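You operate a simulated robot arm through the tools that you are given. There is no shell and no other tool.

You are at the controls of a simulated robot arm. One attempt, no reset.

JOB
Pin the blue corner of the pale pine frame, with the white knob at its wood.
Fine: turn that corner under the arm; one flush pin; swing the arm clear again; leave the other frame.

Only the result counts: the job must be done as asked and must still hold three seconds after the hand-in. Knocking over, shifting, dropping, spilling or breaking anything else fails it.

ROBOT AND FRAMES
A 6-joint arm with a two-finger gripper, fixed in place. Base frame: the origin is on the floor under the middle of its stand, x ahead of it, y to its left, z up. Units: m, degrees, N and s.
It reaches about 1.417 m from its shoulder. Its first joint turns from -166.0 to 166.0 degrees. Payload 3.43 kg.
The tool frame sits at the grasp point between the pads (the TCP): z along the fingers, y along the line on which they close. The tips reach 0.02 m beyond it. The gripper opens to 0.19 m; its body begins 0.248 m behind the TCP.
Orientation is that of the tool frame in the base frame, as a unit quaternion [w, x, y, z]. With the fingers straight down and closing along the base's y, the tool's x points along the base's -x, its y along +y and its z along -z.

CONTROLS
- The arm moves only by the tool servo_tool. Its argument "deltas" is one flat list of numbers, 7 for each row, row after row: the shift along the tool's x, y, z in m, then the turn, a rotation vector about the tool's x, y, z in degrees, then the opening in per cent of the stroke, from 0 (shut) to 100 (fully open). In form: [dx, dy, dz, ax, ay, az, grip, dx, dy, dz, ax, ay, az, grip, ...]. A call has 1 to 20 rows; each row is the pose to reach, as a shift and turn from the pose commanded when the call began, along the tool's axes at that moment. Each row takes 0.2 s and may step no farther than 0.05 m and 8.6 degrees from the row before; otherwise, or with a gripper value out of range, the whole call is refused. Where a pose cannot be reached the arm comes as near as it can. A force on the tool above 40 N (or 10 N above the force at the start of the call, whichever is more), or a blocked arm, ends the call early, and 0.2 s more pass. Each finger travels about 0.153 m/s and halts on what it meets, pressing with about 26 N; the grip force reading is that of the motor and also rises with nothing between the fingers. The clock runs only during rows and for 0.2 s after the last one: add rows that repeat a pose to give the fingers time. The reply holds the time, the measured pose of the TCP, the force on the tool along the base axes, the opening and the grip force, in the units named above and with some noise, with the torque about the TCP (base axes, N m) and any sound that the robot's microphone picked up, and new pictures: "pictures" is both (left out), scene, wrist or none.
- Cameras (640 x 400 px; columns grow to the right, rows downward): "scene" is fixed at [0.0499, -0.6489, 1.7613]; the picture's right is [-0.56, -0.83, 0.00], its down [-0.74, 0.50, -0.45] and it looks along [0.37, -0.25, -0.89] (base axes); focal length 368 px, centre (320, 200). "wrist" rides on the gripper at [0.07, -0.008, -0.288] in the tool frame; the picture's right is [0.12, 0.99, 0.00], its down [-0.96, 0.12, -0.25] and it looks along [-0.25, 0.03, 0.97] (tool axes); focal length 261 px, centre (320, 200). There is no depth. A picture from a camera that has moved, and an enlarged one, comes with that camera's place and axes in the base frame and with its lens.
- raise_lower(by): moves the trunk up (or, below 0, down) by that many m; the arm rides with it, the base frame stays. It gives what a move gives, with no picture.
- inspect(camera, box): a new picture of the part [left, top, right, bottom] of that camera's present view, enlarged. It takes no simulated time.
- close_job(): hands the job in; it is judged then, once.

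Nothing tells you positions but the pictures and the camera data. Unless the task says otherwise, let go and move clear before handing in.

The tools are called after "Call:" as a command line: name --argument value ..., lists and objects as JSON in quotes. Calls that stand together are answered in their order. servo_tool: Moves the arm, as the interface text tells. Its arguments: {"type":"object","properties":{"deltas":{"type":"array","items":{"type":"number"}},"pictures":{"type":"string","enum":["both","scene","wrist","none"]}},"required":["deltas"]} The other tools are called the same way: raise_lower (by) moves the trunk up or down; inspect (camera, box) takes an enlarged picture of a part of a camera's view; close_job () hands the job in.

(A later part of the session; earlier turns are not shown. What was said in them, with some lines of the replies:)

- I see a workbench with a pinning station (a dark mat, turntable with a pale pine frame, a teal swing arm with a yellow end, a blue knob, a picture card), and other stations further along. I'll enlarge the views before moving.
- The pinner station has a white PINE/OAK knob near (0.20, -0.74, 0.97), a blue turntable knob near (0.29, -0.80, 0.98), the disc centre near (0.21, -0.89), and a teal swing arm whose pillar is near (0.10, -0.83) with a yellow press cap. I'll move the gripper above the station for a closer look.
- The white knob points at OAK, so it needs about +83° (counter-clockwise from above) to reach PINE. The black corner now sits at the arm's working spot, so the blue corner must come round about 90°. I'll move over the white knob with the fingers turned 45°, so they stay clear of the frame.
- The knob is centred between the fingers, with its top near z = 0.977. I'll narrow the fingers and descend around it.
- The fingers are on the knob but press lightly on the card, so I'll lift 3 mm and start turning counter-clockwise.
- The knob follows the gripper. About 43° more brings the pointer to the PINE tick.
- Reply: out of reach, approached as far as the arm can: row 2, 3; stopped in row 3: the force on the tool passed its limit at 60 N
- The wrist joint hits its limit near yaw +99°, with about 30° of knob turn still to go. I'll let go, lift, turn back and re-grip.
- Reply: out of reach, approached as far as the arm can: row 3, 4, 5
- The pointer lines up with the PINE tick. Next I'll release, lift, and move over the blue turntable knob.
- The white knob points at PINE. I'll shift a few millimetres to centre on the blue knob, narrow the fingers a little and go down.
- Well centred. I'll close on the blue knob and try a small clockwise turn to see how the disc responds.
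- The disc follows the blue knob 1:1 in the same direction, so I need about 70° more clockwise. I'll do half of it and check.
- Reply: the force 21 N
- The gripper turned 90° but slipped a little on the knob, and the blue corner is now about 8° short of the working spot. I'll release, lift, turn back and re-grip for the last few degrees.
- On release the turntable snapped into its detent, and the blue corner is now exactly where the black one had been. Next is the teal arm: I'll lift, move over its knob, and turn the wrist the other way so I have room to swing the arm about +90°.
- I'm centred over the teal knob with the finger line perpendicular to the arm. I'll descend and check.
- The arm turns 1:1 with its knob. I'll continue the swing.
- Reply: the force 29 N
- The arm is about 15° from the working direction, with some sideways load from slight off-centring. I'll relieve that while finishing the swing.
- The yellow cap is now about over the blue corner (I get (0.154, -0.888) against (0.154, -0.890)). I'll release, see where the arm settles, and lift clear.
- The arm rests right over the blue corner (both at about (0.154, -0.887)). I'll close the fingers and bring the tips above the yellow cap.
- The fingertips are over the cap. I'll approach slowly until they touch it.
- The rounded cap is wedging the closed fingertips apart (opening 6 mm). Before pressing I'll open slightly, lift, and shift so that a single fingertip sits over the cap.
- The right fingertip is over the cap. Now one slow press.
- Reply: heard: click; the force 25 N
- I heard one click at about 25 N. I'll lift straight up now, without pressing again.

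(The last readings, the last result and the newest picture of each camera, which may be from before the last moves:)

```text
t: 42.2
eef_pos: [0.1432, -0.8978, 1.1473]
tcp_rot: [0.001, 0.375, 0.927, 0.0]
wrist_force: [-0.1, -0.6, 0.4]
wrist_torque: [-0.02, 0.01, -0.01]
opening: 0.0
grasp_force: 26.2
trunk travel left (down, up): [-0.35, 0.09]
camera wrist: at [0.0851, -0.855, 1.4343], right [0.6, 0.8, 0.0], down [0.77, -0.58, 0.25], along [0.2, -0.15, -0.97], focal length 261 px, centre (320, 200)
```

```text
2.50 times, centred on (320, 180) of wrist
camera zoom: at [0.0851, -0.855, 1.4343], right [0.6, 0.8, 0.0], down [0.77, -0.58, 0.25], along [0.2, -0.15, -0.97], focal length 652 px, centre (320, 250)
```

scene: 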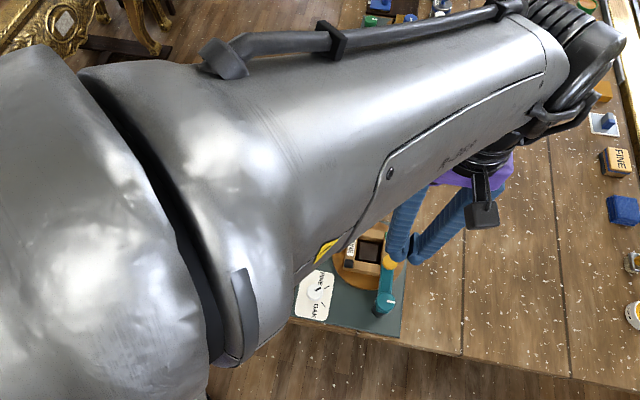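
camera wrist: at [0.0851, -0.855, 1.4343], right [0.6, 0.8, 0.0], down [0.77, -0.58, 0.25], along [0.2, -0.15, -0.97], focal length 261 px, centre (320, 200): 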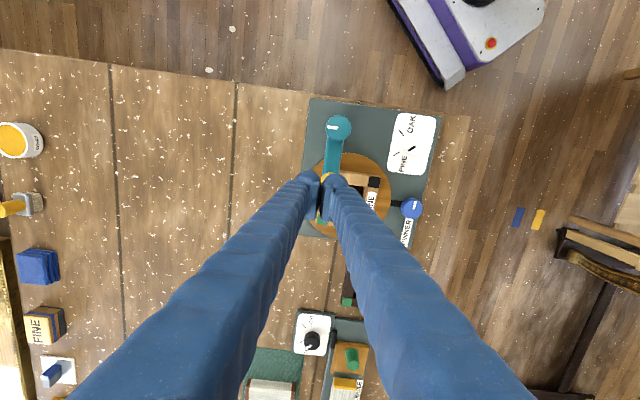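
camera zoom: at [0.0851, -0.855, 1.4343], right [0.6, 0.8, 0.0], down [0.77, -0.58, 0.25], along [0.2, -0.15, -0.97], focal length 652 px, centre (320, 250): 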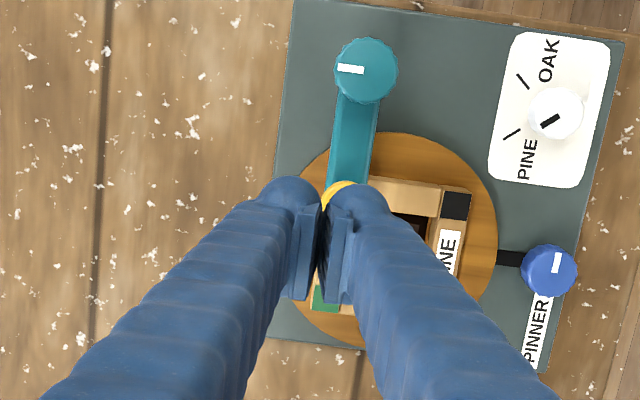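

Next I'll go back to the teal knob to swing the arm clear.

Call:
servo_tool --deltas '[0.026, 0.0055, 0, 0, 0, 0, 15, 0.052, 0.011, 0, 0, 0, 0, 33, 0.077, 0.0165, 0, 0, 0, 0, 33, 0.077, 0.0165, 0.025, 0, 0, 0, 33, 0.077, 0.0165, 0.05, 0, 0, 0, 33, 0.077, 0.0165, 0.05, 0, 0, 0, 33]' --pictures "both"

Call:
inspect --camera "wrist" --box '[240, 130, 400, 290]'

Call:
inspect --camera "scene" --box '[300, 200, 480, 340]'

```text
t: 43.6
eef_pos: [0.0971, -0.8318, 1.0971]
tcp_rot: [0.001, 0.375, 0.927, 0.0]
wrist_force: [-0.2, -0.4, 1.7]
wrist_torque: [-0.05, 0.05, -0.02]
opening: 0.0627
grasp_force: 0.1
trunk travel left (down, up): [-0.35, 0.09]
camera wrist: at [0.0408, -0.7884, 1.3845], right [0.6, 0.8, 0.0], down [0.77, -0.58, 0.25], along [0.2, -0.15, -0.97], focal length 261 px, centre (320, 200)
```

scene: 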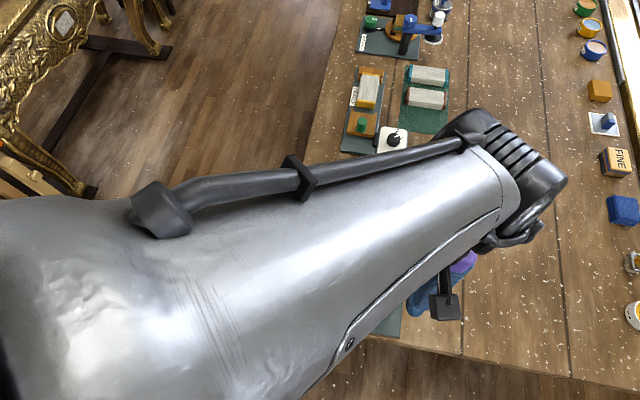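
wrist: 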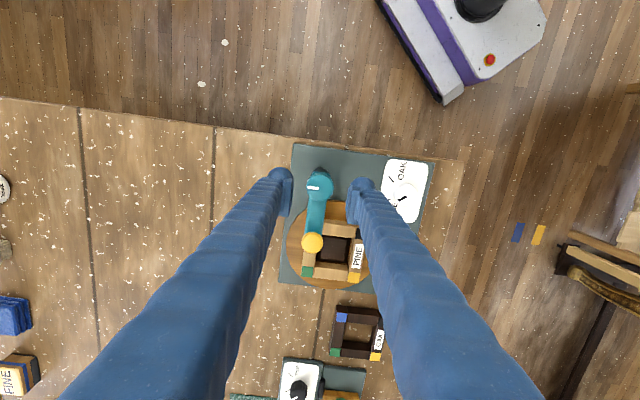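

```text
2.50 times, centred on (320, 210) of wrist
camera zoom: at [0.0408, -0.7884, 1.3845], right [0.6, 0.8, 0.0], down [0.77, -0.58, 0.25], along [0.2, -0.15, -0.97], focal length 652 px, centre (320, 175)
```

zoom: 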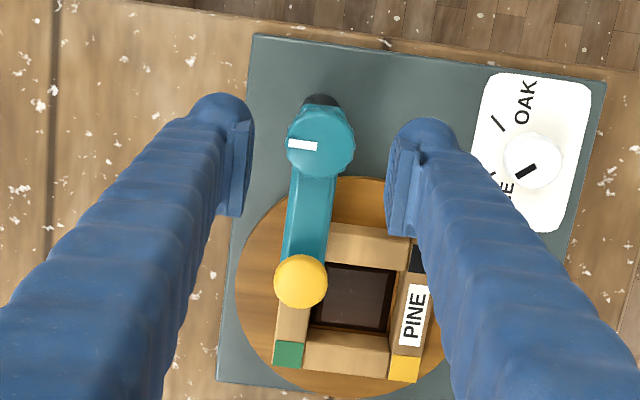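

```text
2.86 times, centred on (390, 270) of scene
camera zoom: at [0.0499, -0.6489, 1.7613], right [-0.56, -0.83, 0.0], down [-0.74, 0.5, -0.45], along [0.37, -0.25, -0.89], focal length 1050 px, centre (120, 0)
```

zoom: 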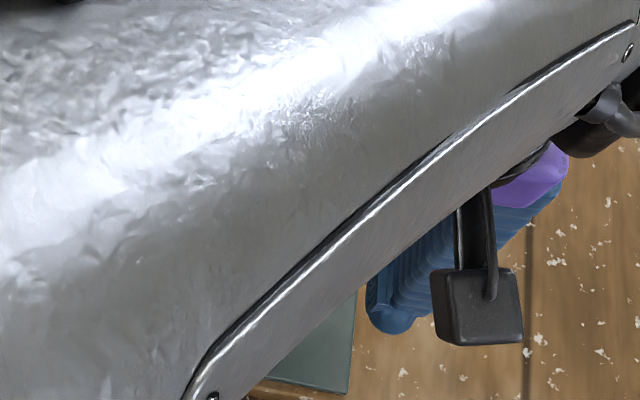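

Call:
servo_tool --deltas '[0, 0, 0.025, 0, 0, 0, 33, 0, 0, 0.04, 0, 0, 0, 33, 0, 0, 0.047, 0, 0, 0, 33, 0, 0, 0.047, 0, 0, 0, 12, 0, 0, 0.047, 0, 0, 0, 0, 0, 0, 0.047, 0, 0, 0, 0, 0, 0, 0.047, 0, 0, 7, 0, 0, 0, 0.047, 0, 0, 14, 0, 0, 0, 0.047, 0, 0, 21, 0, 0, 0, 0.047, 0, 0, 28, 0, 0, 0, 0.047, 0, 0, 35, 0, 0, 0, 0.047, 0, 0, 42, 0, 0, 0, 0.047, 0, 0, 45, 0, 0, 0, 0.047, 0, 0, 45, 0]' --pictures "wrist"

Call:
inspect --camera "wrist" --box '[240, 130, 400, 290]'

```text
t: 46.6
eef_pos: [0.0955, -0.8336, 1.0491]
tcp_rot: [0.001, 0.702, 0.712, 0.0]
wrist_force: [-17.2, -6.8, -13.3]
wrist_torque: [-0.15, 0.17, 0.05]
opening: 0.0346
grasp_force: 44.9
trunk travel left (down, up): [-0.35, 0.09]
camera wrist: at [0.0858, -0.763, 1.3368], right [0.99, 0.14, 0.0], down [0.13, -0.96, 0.25], along [0.04, -0.25, -0.97], focal length 261 px, centre (320, 200)
```

wrist: 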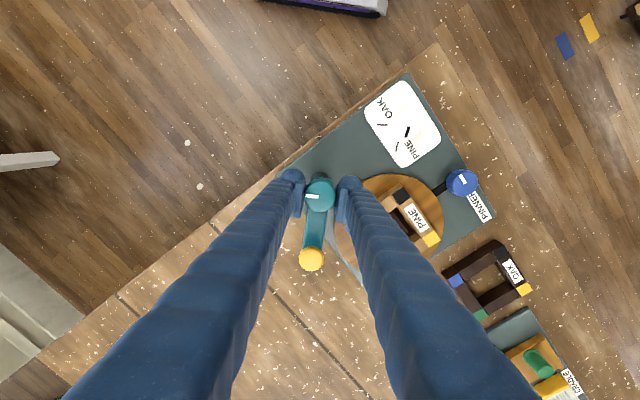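

```text
2.50 times, centred on (320, 210) of wrist
camera zoom: at [0.0858, -0.763, 1.3368], right [0.99, 0.14, 0.0], down [0.13, -0.96, 0.25], along [0.04, -0.25, -0.97], focal length 652 px, centre (320, 175)
```

zoom: 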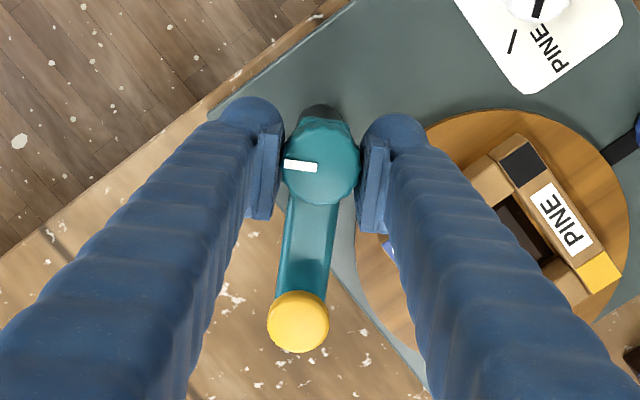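

Call:
servo_tool --deltas '[-0.001, -0.002, 0.001, 0, 0, 0, 0, -0.001, -0.002, 0.001, 0, 0, 7, 0, -0.001, -0.002, 0.001, 0, 0, 14, 0, -0.001, -0.002, 0.001, 0, 0, 21, 0, -0.001, -0.002, 0.001, 0, 0, 28, 0, -0.001, -0.002, 0.001, 0, 0, 35, 0, -0.001, -0.002, 0.001, 0, 0, 41, 0, -0.001, -0.002, 0.001, 0, 0, 41, 0]' --pictures "wrist"

Call:
inspect --camera "wrist" --box '[240, 130, 400, 290]'

```text
t: 48.4
eef_pos: [0.0942, -0.8328, 1.0495]
tcp_rot: [0.001, 0.906, 0.423, 0.001]
wrist_force: [-18.2, 9.2, -3.0]
wrist_torque: [0.01, 0.25, 0.4]
opening: 0.0348
grasp_force: 45.2
trunk travel left (down, up): [-0.35, 0.09]
camera wrist: at [0.1321, -0.7732, 1.3369], right [0.84, -0.55, 0.0], down [-0.53, -0.81, 0.25], along [-0.13, -0.21, -0.97], focal length 261 px, centre (320, 200)
```

wrist: 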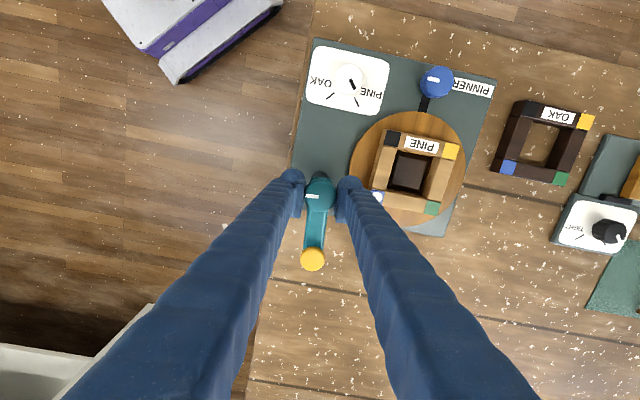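

```text
2.50 times, centred on (320, 210) of wrist
camera zoom: at [0.1321, -0.7732, 1.3369], right [0.84, -0.55, 0.0], down [-0.53, -0.81, 0.25], along [-0.13, -0.21, -0.97], focal length 652 px, centre (320, 175)
```

zoom: 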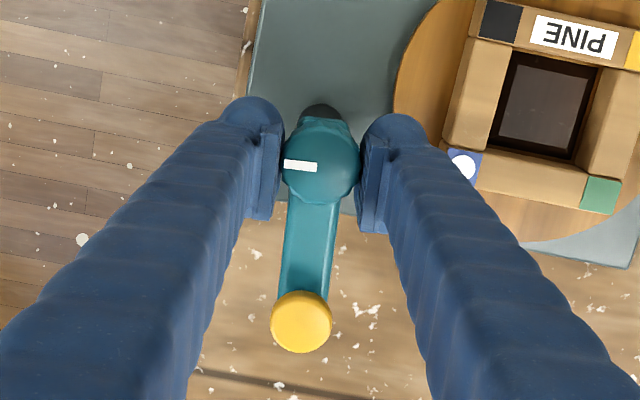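

A white pin head now shows in the blue corner, and the arm is back at its parked angle. I'll release the knob, lift away and check everything.

Call:
servo_tool --deltas '[0, 0, 0, 0, 0, 0, 33, 0, 0, 0, 0, 0, 0, 33, 0, 0, -0.03, 0, 0, 0, 33, 0, 0, -0.07, 0, 0, 0, 33, 0, 0, -0.11, 0, 0, 0, 33, 0, 0, -0.15, 0, 0, 0, 33, 0, 0, -0.15, 0, 0, 0, 33]' --pictures "both"

Call:
inspect --camera "wrist" --box '[280, 50, 480, 250]'

```text
t: 50.0
eef_pos: [0.0957, -0.8333, 1.1982]
tcp_rot: [0.0, 0.906, 0.423, 0.0]
wrist_force: [1.0, -0.6, -0.6]
wrist_torque: [-0.03, -0.01, -0.01]
opening: 0.0629
grasp_force: 0.0
trunk travel left (down, up): [-0.35, 0.09]
camera wrist: at [0.1346, -0.7725, 1.4859], right [0.84, -0.55, 0.0], down [-0.53, -0.81, 0.25], along [-0.13, -0.21, -0.97], focal length 261 px, centre (320, 200)
```

scene: 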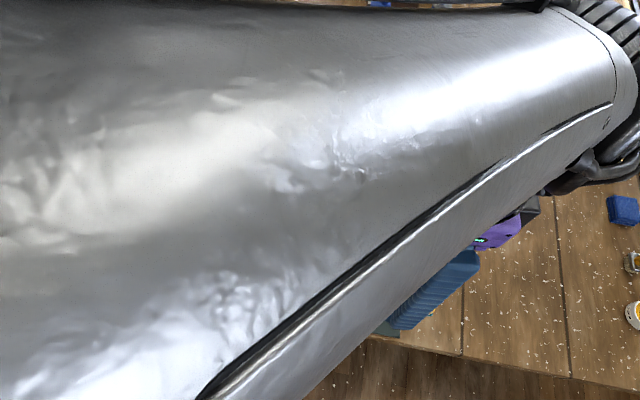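
wrist: 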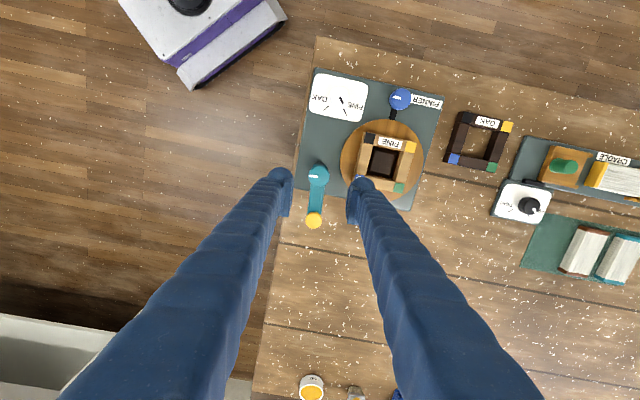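

```text
2.00 times, centred on (380, 150) of wrist
camera zoom: at [0.1346, -0.7725, 1.4859], right [0.84, -0.55, 0.0], down [-0.53, -0.81, 0.25], along [-0.13, -0.21, -0.97], focal length 521 px, centre (200, 300)
```

zoom: 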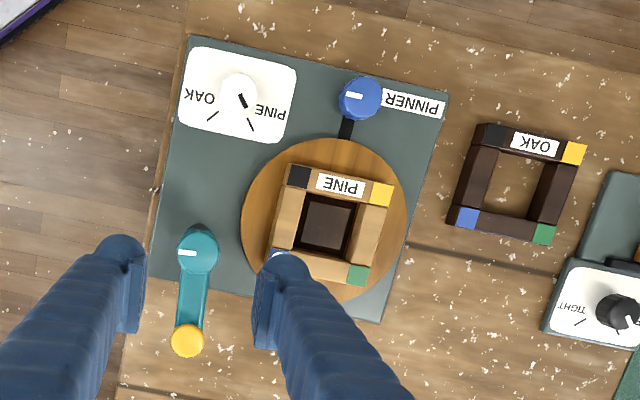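

The station looks right. I'll retreat upwards to the starting area so both cameras can verify the pin.

Call:
servo_tool --deltas '[0, 0, -0.0375, 0, 0, -7.6, 33, 0, 0, -0.075, 0, 0, -15.2, 33, 0, 0, -0.1125, 0, 0, -22.8, 33, 0, 0, -0.15, 0, 0, -30.4, 33, 0.0257, 0.0052, -0.15, 0, 0, -38, 33, 0.0513, 0.0104, -0.15, 0, 0, -45.6, 33, 0.077, 0.0157, -0.15, 0, 0, -53.2, 33, 0.1027, 0.0209, -0.15, 0, 0, -60.8, 33, 0.1283, 0.0261, -0.15, 0, 0, -68.4, 33, 0.154, 0.0313, -0.15, 0, 0, -76, 33, 0.1797, 0.0365, -0.15, 0, 0, -83.6, 33, 0.2054, 0.0418, -0.15, 0, 0, -91.2, 33, 0.231, 0.047, -0.15, 0, 0, -98.8, 33, 0.2567, 0.0522, -0.15, 0, 0, -106.4, 33, 0.2567, 0.0522, -0.15, 0, 0, -114, 50, 0.2567, 0.0522, -0.15, 0, 0, -121.6, 70, 0.2567, 0.0522, -0.15, 0, 0, -129.2, 100, 0.2567, 0.0522, -0.15, 0, 0, -129.2, 100]' --pictures "both"

Call:
inspect --camera "scene" --box '[270, 200, 450, 340]'

Call:
inspect --camera "scene" --box '[350, 220, 410, 280]'

Call:
inspect --camera "wrist" --box '[170, 0, 350, 180]'

Call:
inspect --camera "scene" --box '[310, 100, 450, 210]'

```text
t: 53.8
eef_pos: [0.3004, -0.6699, 1.3489]
tcp_rot: [0.001, 0.007, 1.0, 0.001]
wrist_force: [0.1, 0.1, 0.1]
wrist_torque: [0.03, 0.03, -0.02]
opening: 0.1901
grasp_force: 0.1
trunk travel left (down, up): [-0.35, 0.09]
camera wrist: at [0.2297, -0.6771, 1.6366], right [-0.11, 0.99, 0.0], down [0.96, 0.1, 0.25], along [0.25, 0.03, -0.97], focal length 261 px, centre (320, 200)
```

scene: 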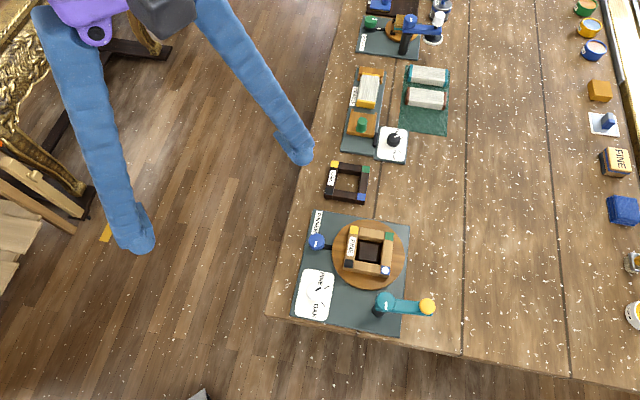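
wrist: 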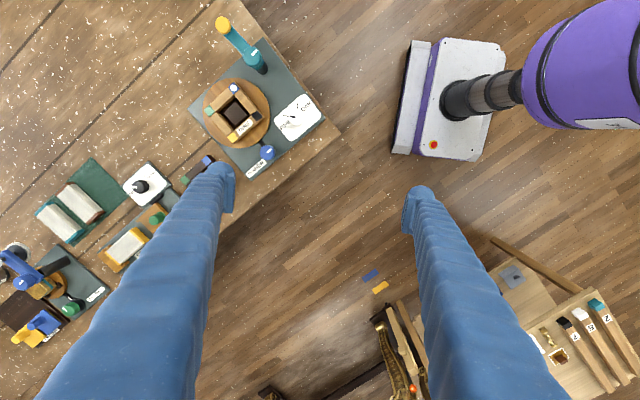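

```text
2.86 times, centred on (360, 270) of scene
camera zoom: at [0.0499, -0.6489, 1.7613], right [-0.56, -0.83, 0.0], down [-0.74, 0.5, -0.45], along [0.37, -0.25, -0.89], focal length 1050 px, centre (206, 0)
```

zoom: 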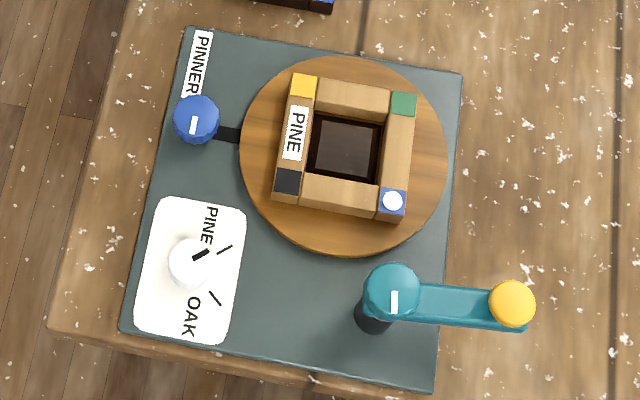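

```text
6.67 times, centred on (380, 250) of scene
camera zoom: at [0.0499, -0.6489, 1.7613], right [-0.56, -0.83, 0.0], down [-0.74, 0.5, -0.45], along [0.37, -0.25, -0.89], focal length 2450 px, centre (-80, -133)
```

zoom: 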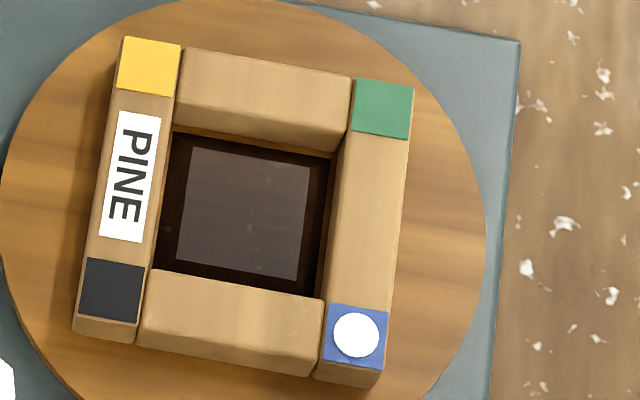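

```text
2.22 times, centred on (260, 90) of wrist
camera zoom: at [0.2297, -0.6771, 1.6366], right [-0.11, 0.99, 0.0], down [0.96, 0.1, 0.25], along [0.25, 0.03, -0.97], focal length 579 px, centre (453, 444)
```

zoom: 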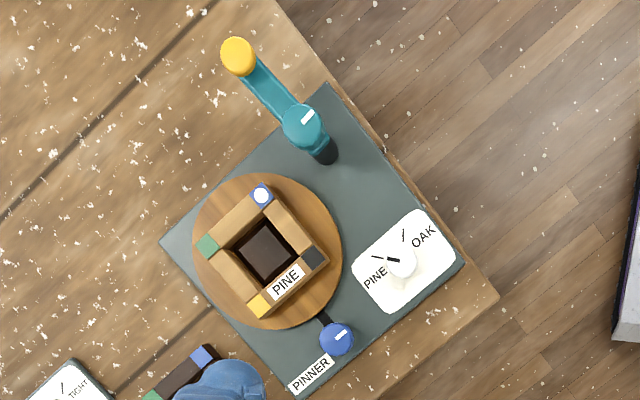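

```text
3.64 times, centred on (380, 155) of scene
camera zoom: at [0.0499, -0.6489, 1.7613], right [-0.56, -0.83, 0.0], down [-0.74, 0.5, -0.45], along [0.37, -0.25, -0.89], focal length 1336 px, centre (102, 364)
```

zoom: 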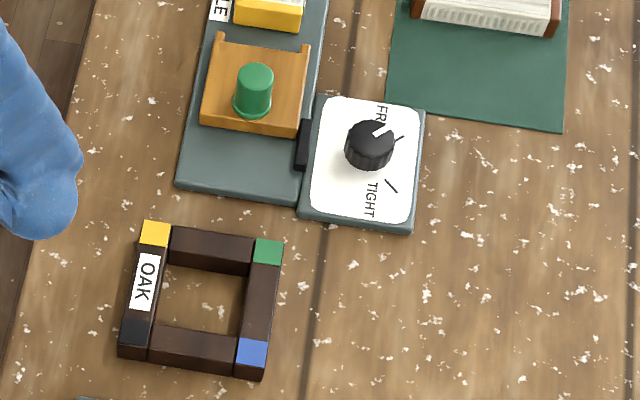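

The blue corner carries one white pin head that looks level with the wood. The white knob is at PINE, the teal arm is back at its parked position, and the oak frame and everything else look undisturbed. The gripper is clear, so I'm handing the job in.

Call:
close_job

```text
The job is handed in.
```

The blue corner of the pine frame is pinned with one pin, and the job is handed in.

- **White knob:** it started at OAK and now points at PINE.
- **Blue corner:** I turned it under the arm with the blue knob, and the turntable settled into its stop there.
- **Pin:** I pressed the yellow cap once and heard one click. The pin head looks level with the wood in the pictures, but I had no direct measurement of that.
- **Before the press:** the closed fingertips touched the cap lightly once without driving it. I backed off and pressed with a single fingertip instead.
- **Swing arm:** it is back at the angle where it started.
- **Everything else:** the oak frame was not touched, and nothing else in view looks disturbed. The gripper was open and clear at hand-in.
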